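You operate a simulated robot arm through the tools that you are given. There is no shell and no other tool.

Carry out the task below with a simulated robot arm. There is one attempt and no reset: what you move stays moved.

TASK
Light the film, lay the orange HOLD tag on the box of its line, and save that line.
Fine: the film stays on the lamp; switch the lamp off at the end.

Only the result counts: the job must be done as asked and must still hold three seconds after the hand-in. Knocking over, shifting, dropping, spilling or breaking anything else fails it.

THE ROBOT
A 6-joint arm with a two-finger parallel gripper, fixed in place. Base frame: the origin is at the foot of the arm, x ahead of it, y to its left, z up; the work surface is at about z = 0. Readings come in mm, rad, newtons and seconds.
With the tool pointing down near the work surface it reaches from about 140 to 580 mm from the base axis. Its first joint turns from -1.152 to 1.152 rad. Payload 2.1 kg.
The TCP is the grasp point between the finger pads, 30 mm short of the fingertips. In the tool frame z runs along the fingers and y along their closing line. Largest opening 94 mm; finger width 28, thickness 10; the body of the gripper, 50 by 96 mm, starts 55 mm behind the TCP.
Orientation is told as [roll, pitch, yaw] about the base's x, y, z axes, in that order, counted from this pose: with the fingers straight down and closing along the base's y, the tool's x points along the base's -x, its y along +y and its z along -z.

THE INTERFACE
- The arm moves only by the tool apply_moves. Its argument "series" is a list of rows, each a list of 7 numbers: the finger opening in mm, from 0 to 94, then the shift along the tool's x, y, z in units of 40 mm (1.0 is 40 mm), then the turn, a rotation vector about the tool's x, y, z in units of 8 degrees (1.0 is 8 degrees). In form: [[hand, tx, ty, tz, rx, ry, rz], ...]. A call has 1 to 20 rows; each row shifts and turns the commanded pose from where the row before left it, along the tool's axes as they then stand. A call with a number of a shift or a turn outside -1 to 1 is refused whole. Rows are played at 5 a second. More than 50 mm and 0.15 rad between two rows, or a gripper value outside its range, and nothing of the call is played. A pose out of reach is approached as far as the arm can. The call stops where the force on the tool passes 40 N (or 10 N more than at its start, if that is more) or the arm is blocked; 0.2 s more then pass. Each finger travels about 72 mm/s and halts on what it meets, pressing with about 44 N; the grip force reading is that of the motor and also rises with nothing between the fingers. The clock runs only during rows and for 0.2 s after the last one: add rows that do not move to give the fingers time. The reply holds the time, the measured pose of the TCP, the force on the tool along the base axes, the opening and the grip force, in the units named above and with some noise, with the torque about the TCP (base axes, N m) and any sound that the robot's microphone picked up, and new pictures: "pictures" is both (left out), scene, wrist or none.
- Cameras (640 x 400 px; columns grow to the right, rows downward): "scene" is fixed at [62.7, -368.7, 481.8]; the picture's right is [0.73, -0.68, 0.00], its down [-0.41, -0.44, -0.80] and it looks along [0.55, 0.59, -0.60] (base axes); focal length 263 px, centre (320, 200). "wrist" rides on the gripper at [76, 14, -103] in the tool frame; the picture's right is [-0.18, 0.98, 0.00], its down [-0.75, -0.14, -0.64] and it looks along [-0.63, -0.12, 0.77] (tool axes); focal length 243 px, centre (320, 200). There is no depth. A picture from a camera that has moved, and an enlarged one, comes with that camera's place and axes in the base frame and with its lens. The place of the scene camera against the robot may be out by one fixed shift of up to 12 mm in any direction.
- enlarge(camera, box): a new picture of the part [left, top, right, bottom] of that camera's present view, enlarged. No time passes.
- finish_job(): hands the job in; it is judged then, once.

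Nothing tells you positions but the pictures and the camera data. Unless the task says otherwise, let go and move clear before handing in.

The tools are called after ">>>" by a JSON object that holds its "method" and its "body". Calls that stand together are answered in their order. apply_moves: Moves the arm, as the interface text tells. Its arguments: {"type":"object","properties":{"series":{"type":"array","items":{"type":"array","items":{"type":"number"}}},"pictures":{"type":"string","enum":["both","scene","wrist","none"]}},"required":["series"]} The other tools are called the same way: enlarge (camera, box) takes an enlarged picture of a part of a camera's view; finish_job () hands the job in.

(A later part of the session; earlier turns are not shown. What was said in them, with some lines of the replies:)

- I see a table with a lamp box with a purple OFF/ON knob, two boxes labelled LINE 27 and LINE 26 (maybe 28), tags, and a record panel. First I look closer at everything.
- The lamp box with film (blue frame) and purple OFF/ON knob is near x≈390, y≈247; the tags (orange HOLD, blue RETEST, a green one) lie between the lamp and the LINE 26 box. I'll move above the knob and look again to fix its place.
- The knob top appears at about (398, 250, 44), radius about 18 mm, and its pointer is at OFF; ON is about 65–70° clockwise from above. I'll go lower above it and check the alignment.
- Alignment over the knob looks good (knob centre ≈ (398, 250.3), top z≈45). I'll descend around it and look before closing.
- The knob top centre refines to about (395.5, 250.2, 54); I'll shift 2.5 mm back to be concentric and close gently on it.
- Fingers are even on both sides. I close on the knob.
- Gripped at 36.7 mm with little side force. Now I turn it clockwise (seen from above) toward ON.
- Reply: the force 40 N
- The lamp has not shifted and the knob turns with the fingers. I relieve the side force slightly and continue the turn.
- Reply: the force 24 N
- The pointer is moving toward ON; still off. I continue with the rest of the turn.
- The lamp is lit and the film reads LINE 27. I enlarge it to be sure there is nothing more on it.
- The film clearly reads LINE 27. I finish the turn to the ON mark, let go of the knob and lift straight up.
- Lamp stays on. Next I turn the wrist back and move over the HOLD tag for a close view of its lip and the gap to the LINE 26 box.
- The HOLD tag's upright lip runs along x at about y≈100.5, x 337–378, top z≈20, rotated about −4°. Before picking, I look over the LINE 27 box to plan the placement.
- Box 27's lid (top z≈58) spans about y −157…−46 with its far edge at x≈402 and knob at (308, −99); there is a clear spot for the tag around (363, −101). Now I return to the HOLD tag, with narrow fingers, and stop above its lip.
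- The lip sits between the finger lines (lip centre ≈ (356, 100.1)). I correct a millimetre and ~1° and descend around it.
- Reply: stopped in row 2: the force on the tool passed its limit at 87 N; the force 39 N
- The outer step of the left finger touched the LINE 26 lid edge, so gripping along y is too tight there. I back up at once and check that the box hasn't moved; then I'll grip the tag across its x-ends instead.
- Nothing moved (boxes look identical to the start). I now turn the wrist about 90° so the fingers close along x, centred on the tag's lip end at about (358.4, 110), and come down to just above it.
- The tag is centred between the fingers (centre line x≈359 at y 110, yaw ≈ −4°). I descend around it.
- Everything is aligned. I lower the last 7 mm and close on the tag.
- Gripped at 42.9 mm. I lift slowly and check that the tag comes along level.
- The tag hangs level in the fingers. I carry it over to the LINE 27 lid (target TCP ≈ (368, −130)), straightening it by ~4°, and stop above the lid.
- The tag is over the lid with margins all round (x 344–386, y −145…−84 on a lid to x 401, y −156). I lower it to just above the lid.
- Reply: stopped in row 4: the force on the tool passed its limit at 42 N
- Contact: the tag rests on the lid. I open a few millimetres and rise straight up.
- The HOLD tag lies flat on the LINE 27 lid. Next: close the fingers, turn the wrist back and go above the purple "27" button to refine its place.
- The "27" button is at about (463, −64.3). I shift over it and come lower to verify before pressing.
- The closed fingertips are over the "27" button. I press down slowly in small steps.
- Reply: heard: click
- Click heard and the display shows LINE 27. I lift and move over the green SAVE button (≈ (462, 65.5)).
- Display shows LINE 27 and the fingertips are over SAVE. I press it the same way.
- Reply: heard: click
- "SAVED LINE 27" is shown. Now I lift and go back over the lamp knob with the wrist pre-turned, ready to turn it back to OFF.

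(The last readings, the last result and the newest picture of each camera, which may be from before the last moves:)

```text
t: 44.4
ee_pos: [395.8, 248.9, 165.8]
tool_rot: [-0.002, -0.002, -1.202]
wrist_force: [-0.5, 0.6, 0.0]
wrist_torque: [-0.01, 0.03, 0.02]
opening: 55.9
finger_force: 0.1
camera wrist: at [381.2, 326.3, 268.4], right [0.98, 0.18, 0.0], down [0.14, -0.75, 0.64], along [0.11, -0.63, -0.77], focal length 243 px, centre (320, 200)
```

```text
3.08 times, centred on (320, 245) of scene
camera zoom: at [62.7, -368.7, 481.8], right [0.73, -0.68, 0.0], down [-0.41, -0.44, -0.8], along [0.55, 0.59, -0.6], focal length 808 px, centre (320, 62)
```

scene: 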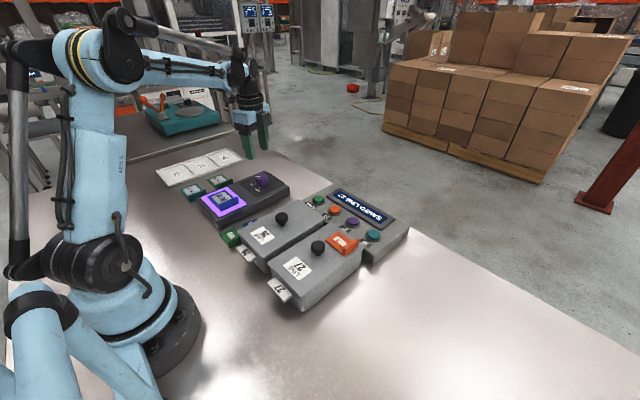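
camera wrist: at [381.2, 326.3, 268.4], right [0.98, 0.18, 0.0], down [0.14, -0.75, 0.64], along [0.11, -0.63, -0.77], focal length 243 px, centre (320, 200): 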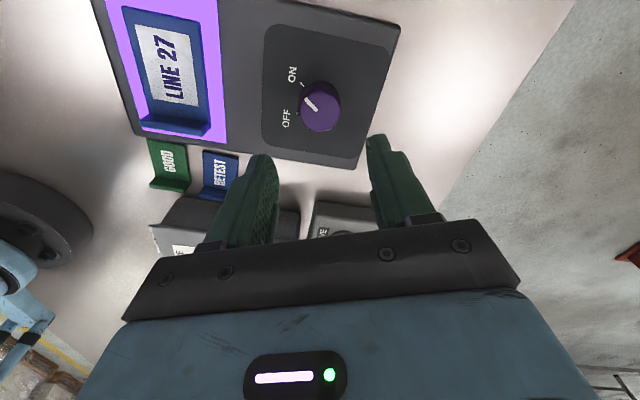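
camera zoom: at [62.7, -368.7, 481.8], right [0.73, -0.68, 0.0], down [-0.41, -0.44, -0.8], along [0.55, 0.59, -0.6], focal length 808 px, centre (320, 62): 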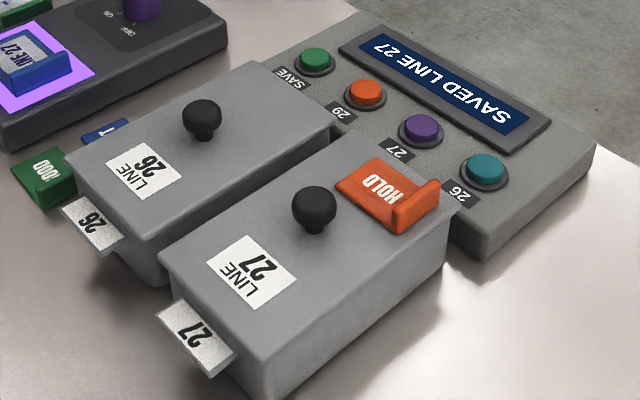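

Knob is centred under the TCP. I descend around it and check before closing.

>>> {"method": "apply_moves", "body": {"series": [[56, 0, 0, 0.7, 0, 0, 0], [56, 0, 0, 0.7, 0, 0, 0], [56, 0, 0, 0.6, 0, 0, 0], [56, 0, 0, 0.4, 0, 0, 0], [42, 0, 0, 0.12, 0, 0, 0], [41, 0, 0, 0, 0, 0, 0], [41, 0, 0, 0, 0, 0, 0]], "pictures": "wrist"}}

>>> {"method": "enlarge", "body": {"camera": "wrist", "box": [260, 90, 380, 220]}}

```text
t: 46.0
ee_pos: [394.0, 249.1, 64.7]
tool_rot: [-0.002, 0.0, -1.201]
wrist_force: [0.1, -0.6, 0.4]
wrist_torque: [0.01, -0.01, -0.02]
opening: 40.7
finger_force: 0.0
camera wrist: at [380.5, 326.4, 167.3], right [0.98, 0.18, 0.0], down [0.14, -0.75, 0.64], along [0.12, -0.63, -0.77], focal length 243 px, centre (320, 200)
```

wrist: 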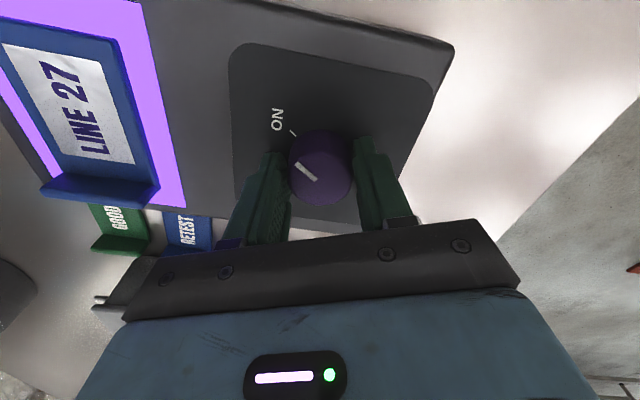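

```text
3.08 times, centred on (320, 155) of wrist
camera zoom: at [380.5, 326.4, 167.3], right [0.98, 0.18, 0.0], down [0.14, -0.75, 0.64], along [0.12, -0.63, -0.77], focal length 746 px, centre (320, 338)
```

zoom: 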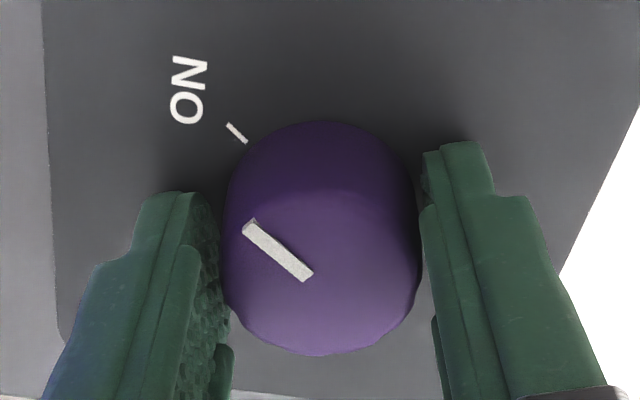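

Well centred (about 1 mm correction). I close on the knob and begin turning it back toward OFF.

>>> {"method": "apply_moves", "body": {"series": [[41, -0.03, 0, 0, 0, 0, 0], [32, 0, 0, 0, 0, 0, 0], [30, 0, 0, 0, 0, 0, 0], [30, 0, 0, 0, 0, 0, 0]], "pictures": "none"}}

```text
t: 47.0
ee_pos: [395.4, 248.0, 64.2]
tool_rot: [-0.001, 0.0, -1.2]
wrist_force: [5.1, 5.0, -5.3]
wrist_torque: [0.03, -0.22, -0.01]
opening: 36.9
finger_force: 45.4
```

>>> {"method": "apply_moves", "body": {"series": [[30, 0, 0, 0, 0, 0, -0.7], [30, 0, 0, 0, 0, 0, -0.7], [30, 0, 0, 0, 0, 0, -0.7], [30, 0, 0, 0, 0, 0, -0.7], [30, 0, 0, 0, 0, 0, -0.7], [30, 0, 0, 0, 0, 0, 0]], "pictures": "scene"}}

>>> {"method": "enlarge", "body": {"camera": "scene", "box": [140, 130, 300, 230]}}

```text
t: 48.5
ee_pos: [396.5, 249.1, 65.4]
tool_rot: [0.003, 0.0, -0.71]
wrist_force: [0.6, 0.5, -5.5]
wrist_torque: [-0.01, 0.15, 0.0]
opening: 36.6
finger_force: 45.3
stopped in row 6: the force on the tool passed its limit at 41 N (the readings are from after the stop); the commanded pose is now the measured one
```

scene: 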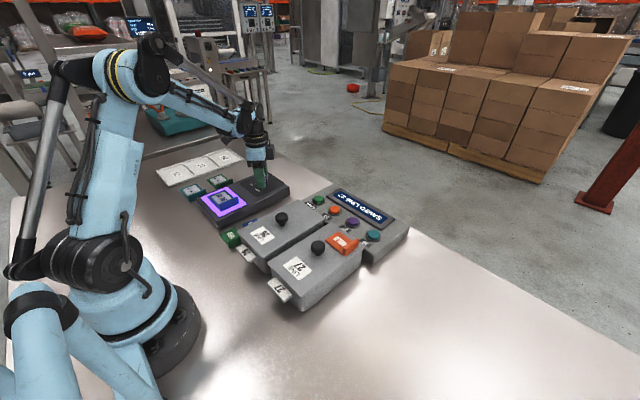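

```text
4.00 times, centred on (220, 180) of scene
camera zoom: at [62.7, -368.7, 481.9], right [0.73, -0.68, 0.0], down [-0.41, -0.44, -0.8], along [0.55, 0.59, -0.6], focal length 1051 px, centre (720, 280)
```

zoom: 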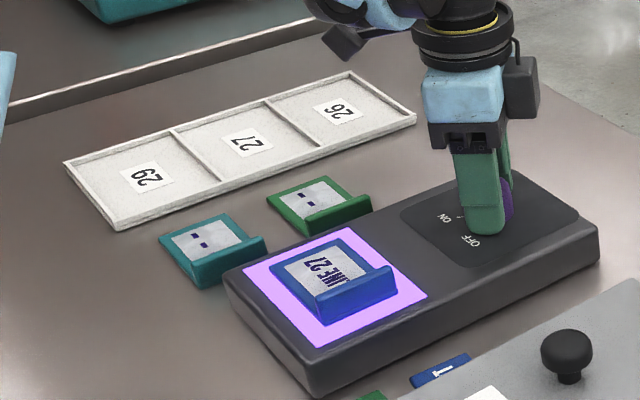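

Turned 28°, with the side force now relieved; the lamp body hasn't shifted. I continue in smaller batches.

>>> {"method": "apply_moves", "body": {"series": [[30, 0, 0, 0, 0, 0, -0.6], [30, 0, 0, 0, 0, 0, -0.6], [30, 0, 0, 0, 0, 0, -0.6], [30, 0, 0, 0, 0, 0, 0]], "pictures": "scene"}}

```text
t: 49.5
ee_pos: [396.9, 248.7, 65.4]
tool_rot: [0.005, -0.001, -0.459]
wrist_force: [6.3, 0.8, -21.7]
wrist_torque: [0.51, 0.51, 0.03]
opening: 36.7
finger_force: 45.3
```

scene: 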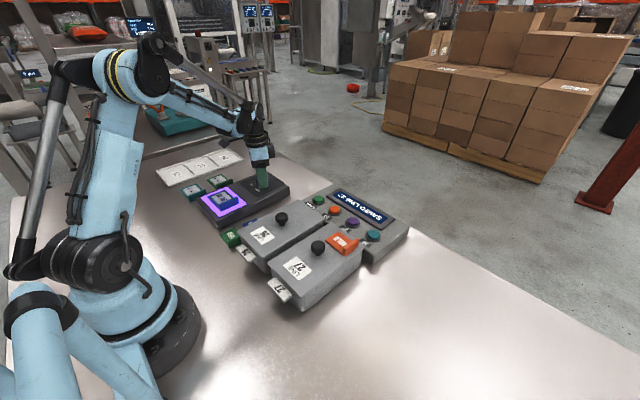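

Still lit; the turn is at about 42°. I ease the vertical load a touch and turn the rest.

>>> {"method": "apply_moves", "body": {"series": [[30, 0, 0, 0.015, 0, 0, 0], [30, 0, 0, 0, 0, 0, -0.6], [30, 0, 0, 0, 0, 0, -0.6], [30, 0, 0, 0, 0, 0, -0.6], [30, 0, 0, 0, 0, 0, 0]]}}

>>> {"method": "enlarge", "body": {"camera": "wrist", "box": [240, 70, 400, 220]}}

>>> {"method": "enlarge", "body": {"camera": "scene", "box": [140, 130, 300, 230]}}

```text
t: 50.6
ee_pos: [395.7, 249.3, 64.7]
tool_rot: [0.008, -0.005, -0.206]
wrist_force: [12.9, 16.8, -6.0]
wrist_torque: [0.47, 0.5, -0.04]
opening: 36.8
finger_force: 44.7
camera wrist: at [324.1, 279.3, 167.6], right [0.38, 0.92, 0.01], down [0.71, -0.3, 0.64], along [0.6, -0.24, -0.77], focal length 243 px, centre (320, 200)
```

scene: 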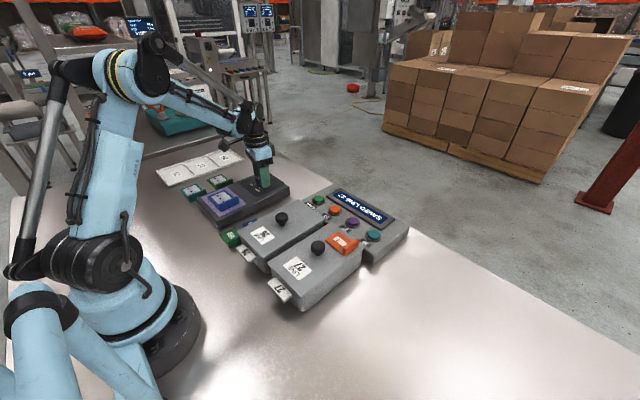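
wrist: 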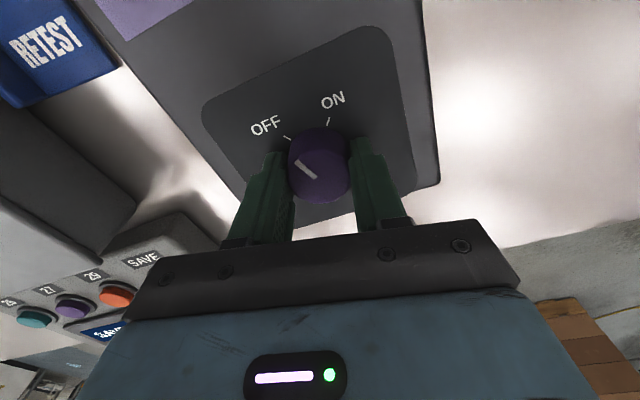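

```text
2.67 times, centred on (320, 145) of wrist
camera zoom: at [324.1, 279.3, 167.6], right [0.38, 0.92, 0.01], down [0.71, -0.3, 0.64], along [0.6, -0.24, -0.77], focal length 647 px, centre (320, 347)
```

zoom: 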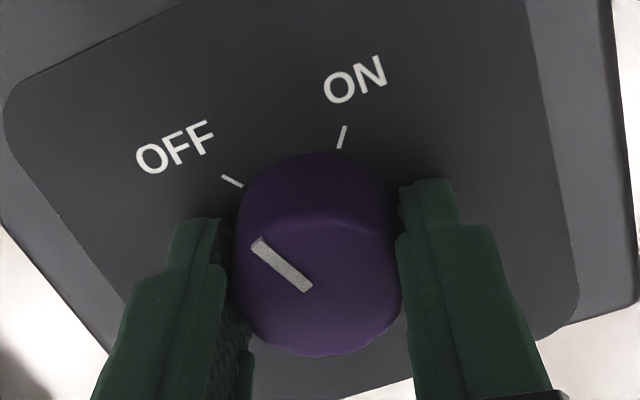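

```text
4.00 times, centred on (220, 180) of scene
camera zoom: at [62.7, -368.7, 481.9], right [0.73, -0.68, 0.0], down [-0.41, -0.44, -0.8], along [0.55, 0.59, -0.6], focal length 1051 px, centre (720, 280)
```

zoom: 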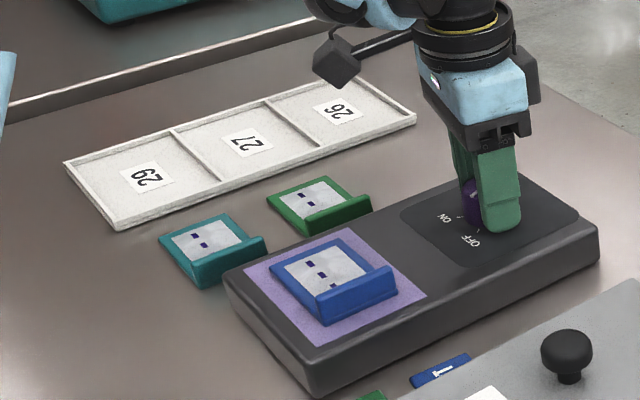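

The lamp is off already; I turn the last bit so the pointer sits at the OFF mark, then release and rise.

>>> {"method": "apply_moves", "body": {"series": [[30, -0.007, 0.017, 0, 0, 0, 0], [30, 0, 0, 0, 0, 0, -0.5], [30, 0, 0, 0, 0, 0, -0.5], [30, 0, 0, 0, 0, 0, -0.4], [30, 0, 0, 0, 0, 0, 0]], "pictures": "wrist"}}

>>> {"method": "enlarge", "body": {"camera": "wrist", "box": [240, 70, 400, 220]}}

```text
t: 51.9
ee_pos: [396.7, 250.0, 65.3]
tool_rot: [0.004, -0.003, -0.011]
wrist_force: [5.0, 13.4, 23.8]
wrist_torque: [0.51, 0.05, -0.04]
opening: 36.7
finger_force: 44.8
camera wrist: at [320.0, 265.6, 167.6], right [0.2, 0.98, 0.0], down [0.75, -0.15, 0.64], along [0.63, -0.12, -0.77], focal length 243 px, centre (320, 200)
```

wrist: 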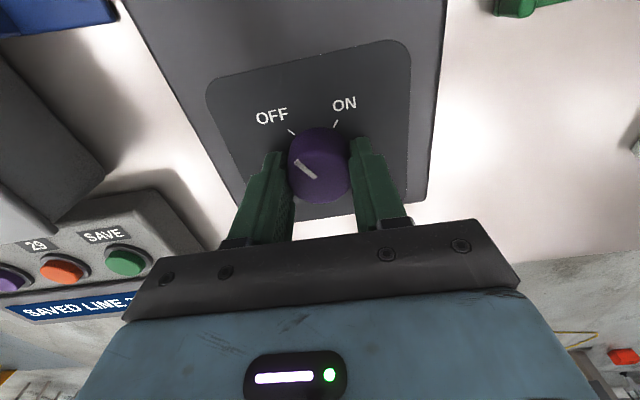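

```text
2.67 times, centred on (320, 145) of wrist
camera zoom: at [320.0, 265.6, 167.6], right [0.2, 0.98, 0.0], down [0.75, -0.15, 0.64], along [0.63, -0.12, -0.77], focal length 647 px, centre (320, 347)
```

zoom: 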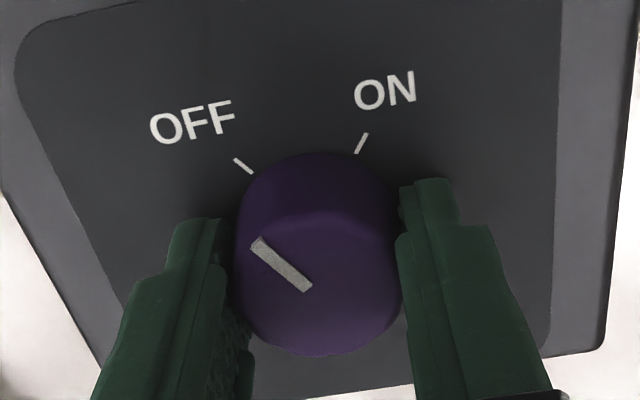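

The pointer is at OFF, as at the start. I release the knob and rise clear.

>>> {"method": "apply_moves", "body": {"series": [[42, 0, 0, 0, 0, 0, 0], [58, 0, 0, 0, 0, 0, 0], [58, 0, 0, 0, 0, 0, 0], [58, 0, 0, -0.6, 0, 0, 0], [58, 0, 0, -1, 0, 0, 0], [58, 0, 0, -1, 0, 0, 0], [58, 0, 0, -1, 0, 0, 0], [58, 0, 0, -1, 0, 0, 0], [58, 0, 0, 0, 0, 0, 0]]}}

>>> {"method": "enlarge", "body": {"camera": "scene", "box": [140, 130, 300, 230]}}

>>> {"method": "enlarge", "body": {"camera": "scene", "box": [220, 180, 420, 310]}}

```text
t: 53.9
ee_pos: [396.3, 249.3, 251.1]
tool_rot: [0.001, -0.003, -0.012]
wrist_force: [-0.5, -0.1, 0.4]
wrist_torque: [0.05, 0.0, 0.0]
opening: 58.1
finger_force: 0.0
camera wrist: at [319.2, 265.2, 353.4], right [0.2, 0.98, 0.0], down [0.75, -0.15, 0.64], along [0.63, -0.12, -0.77], focal length 243 px, centre (320, 200)
```

scene: 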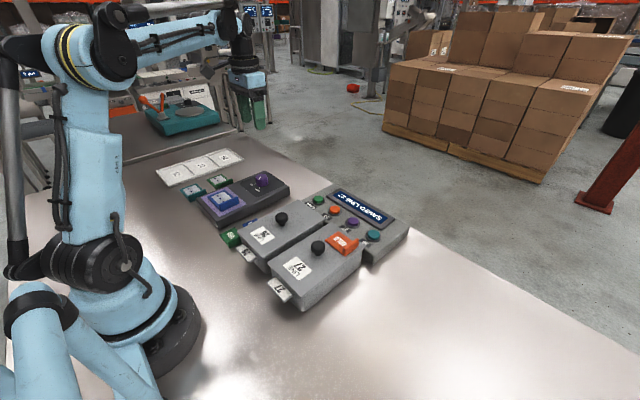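
wrist: 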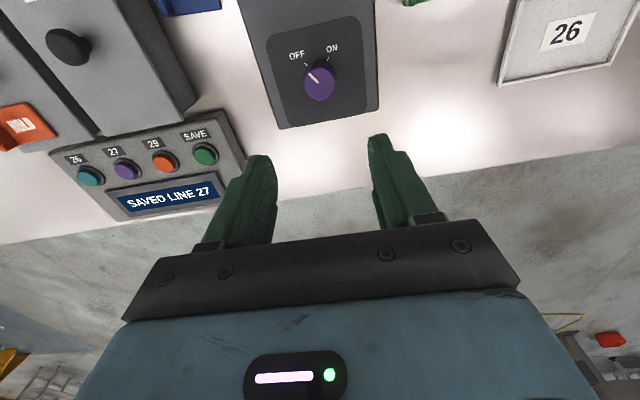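

```text
4.00 times, centred on (220, 180) of scene
camera zoom: at [62.7, -368.7, 481.8], right [0.73, -0.68, 0.0], down [-0.41, -0.44, -0.8], along [0.55, 0.59, -0.6], focal length 1051 px, centre (720, 280)
```

zoom: 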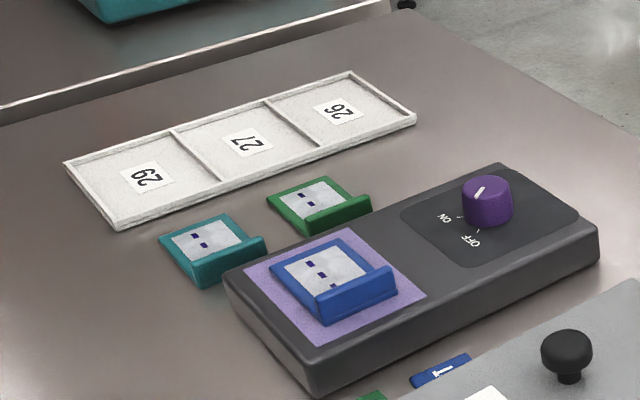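

```text
3.08 times, centred on (320, 245) of scene
camera zoom: at [62.7, -368.7, 481.8], right [0.73, -0.68, 0.0], down [-0.41, -0.44, -0.8], along [0.55, 0.59, -0.6], focal length 808 px, centre (320, 62)
```

zoom: 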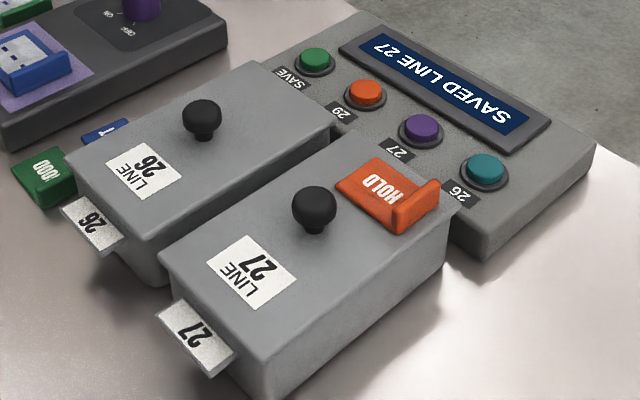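

The lamp is off with the film still on it. The HOLD tag lies on the LINE 27 box, the display shows SAVED LINE 27, nothing else has shifted and the arm is clear. I hand the job in.

>>> {"method": "finish_job", "body": {}}

```text
The job is handed in.
```

The job is done and handed in; I haven't been shown the judge's result.

- **Film:** lit up, it read LINE 27. It was never touched and is still on the lamp.
- **HOLD tag:** the orange tag lies flat on the lid of the LINE 27 box, with space on all sides.
- **Save:** I pressed 27, then SAVE. Both clicked, and the display shows SAVED LINE 27.
- **Lamp:** it is off again, with the knob pointer back at the OFF mark.

**Contact:** on my first try at the tag, a finger pressed on the edge of the LINE 26 lid, peaking at 87 N. I backed off and gripped the tag from its other two sides. In the pictures since then, the boxes, lamp and other tags are where they were at the start.

The gripper is empty and raised clear above the lamp.
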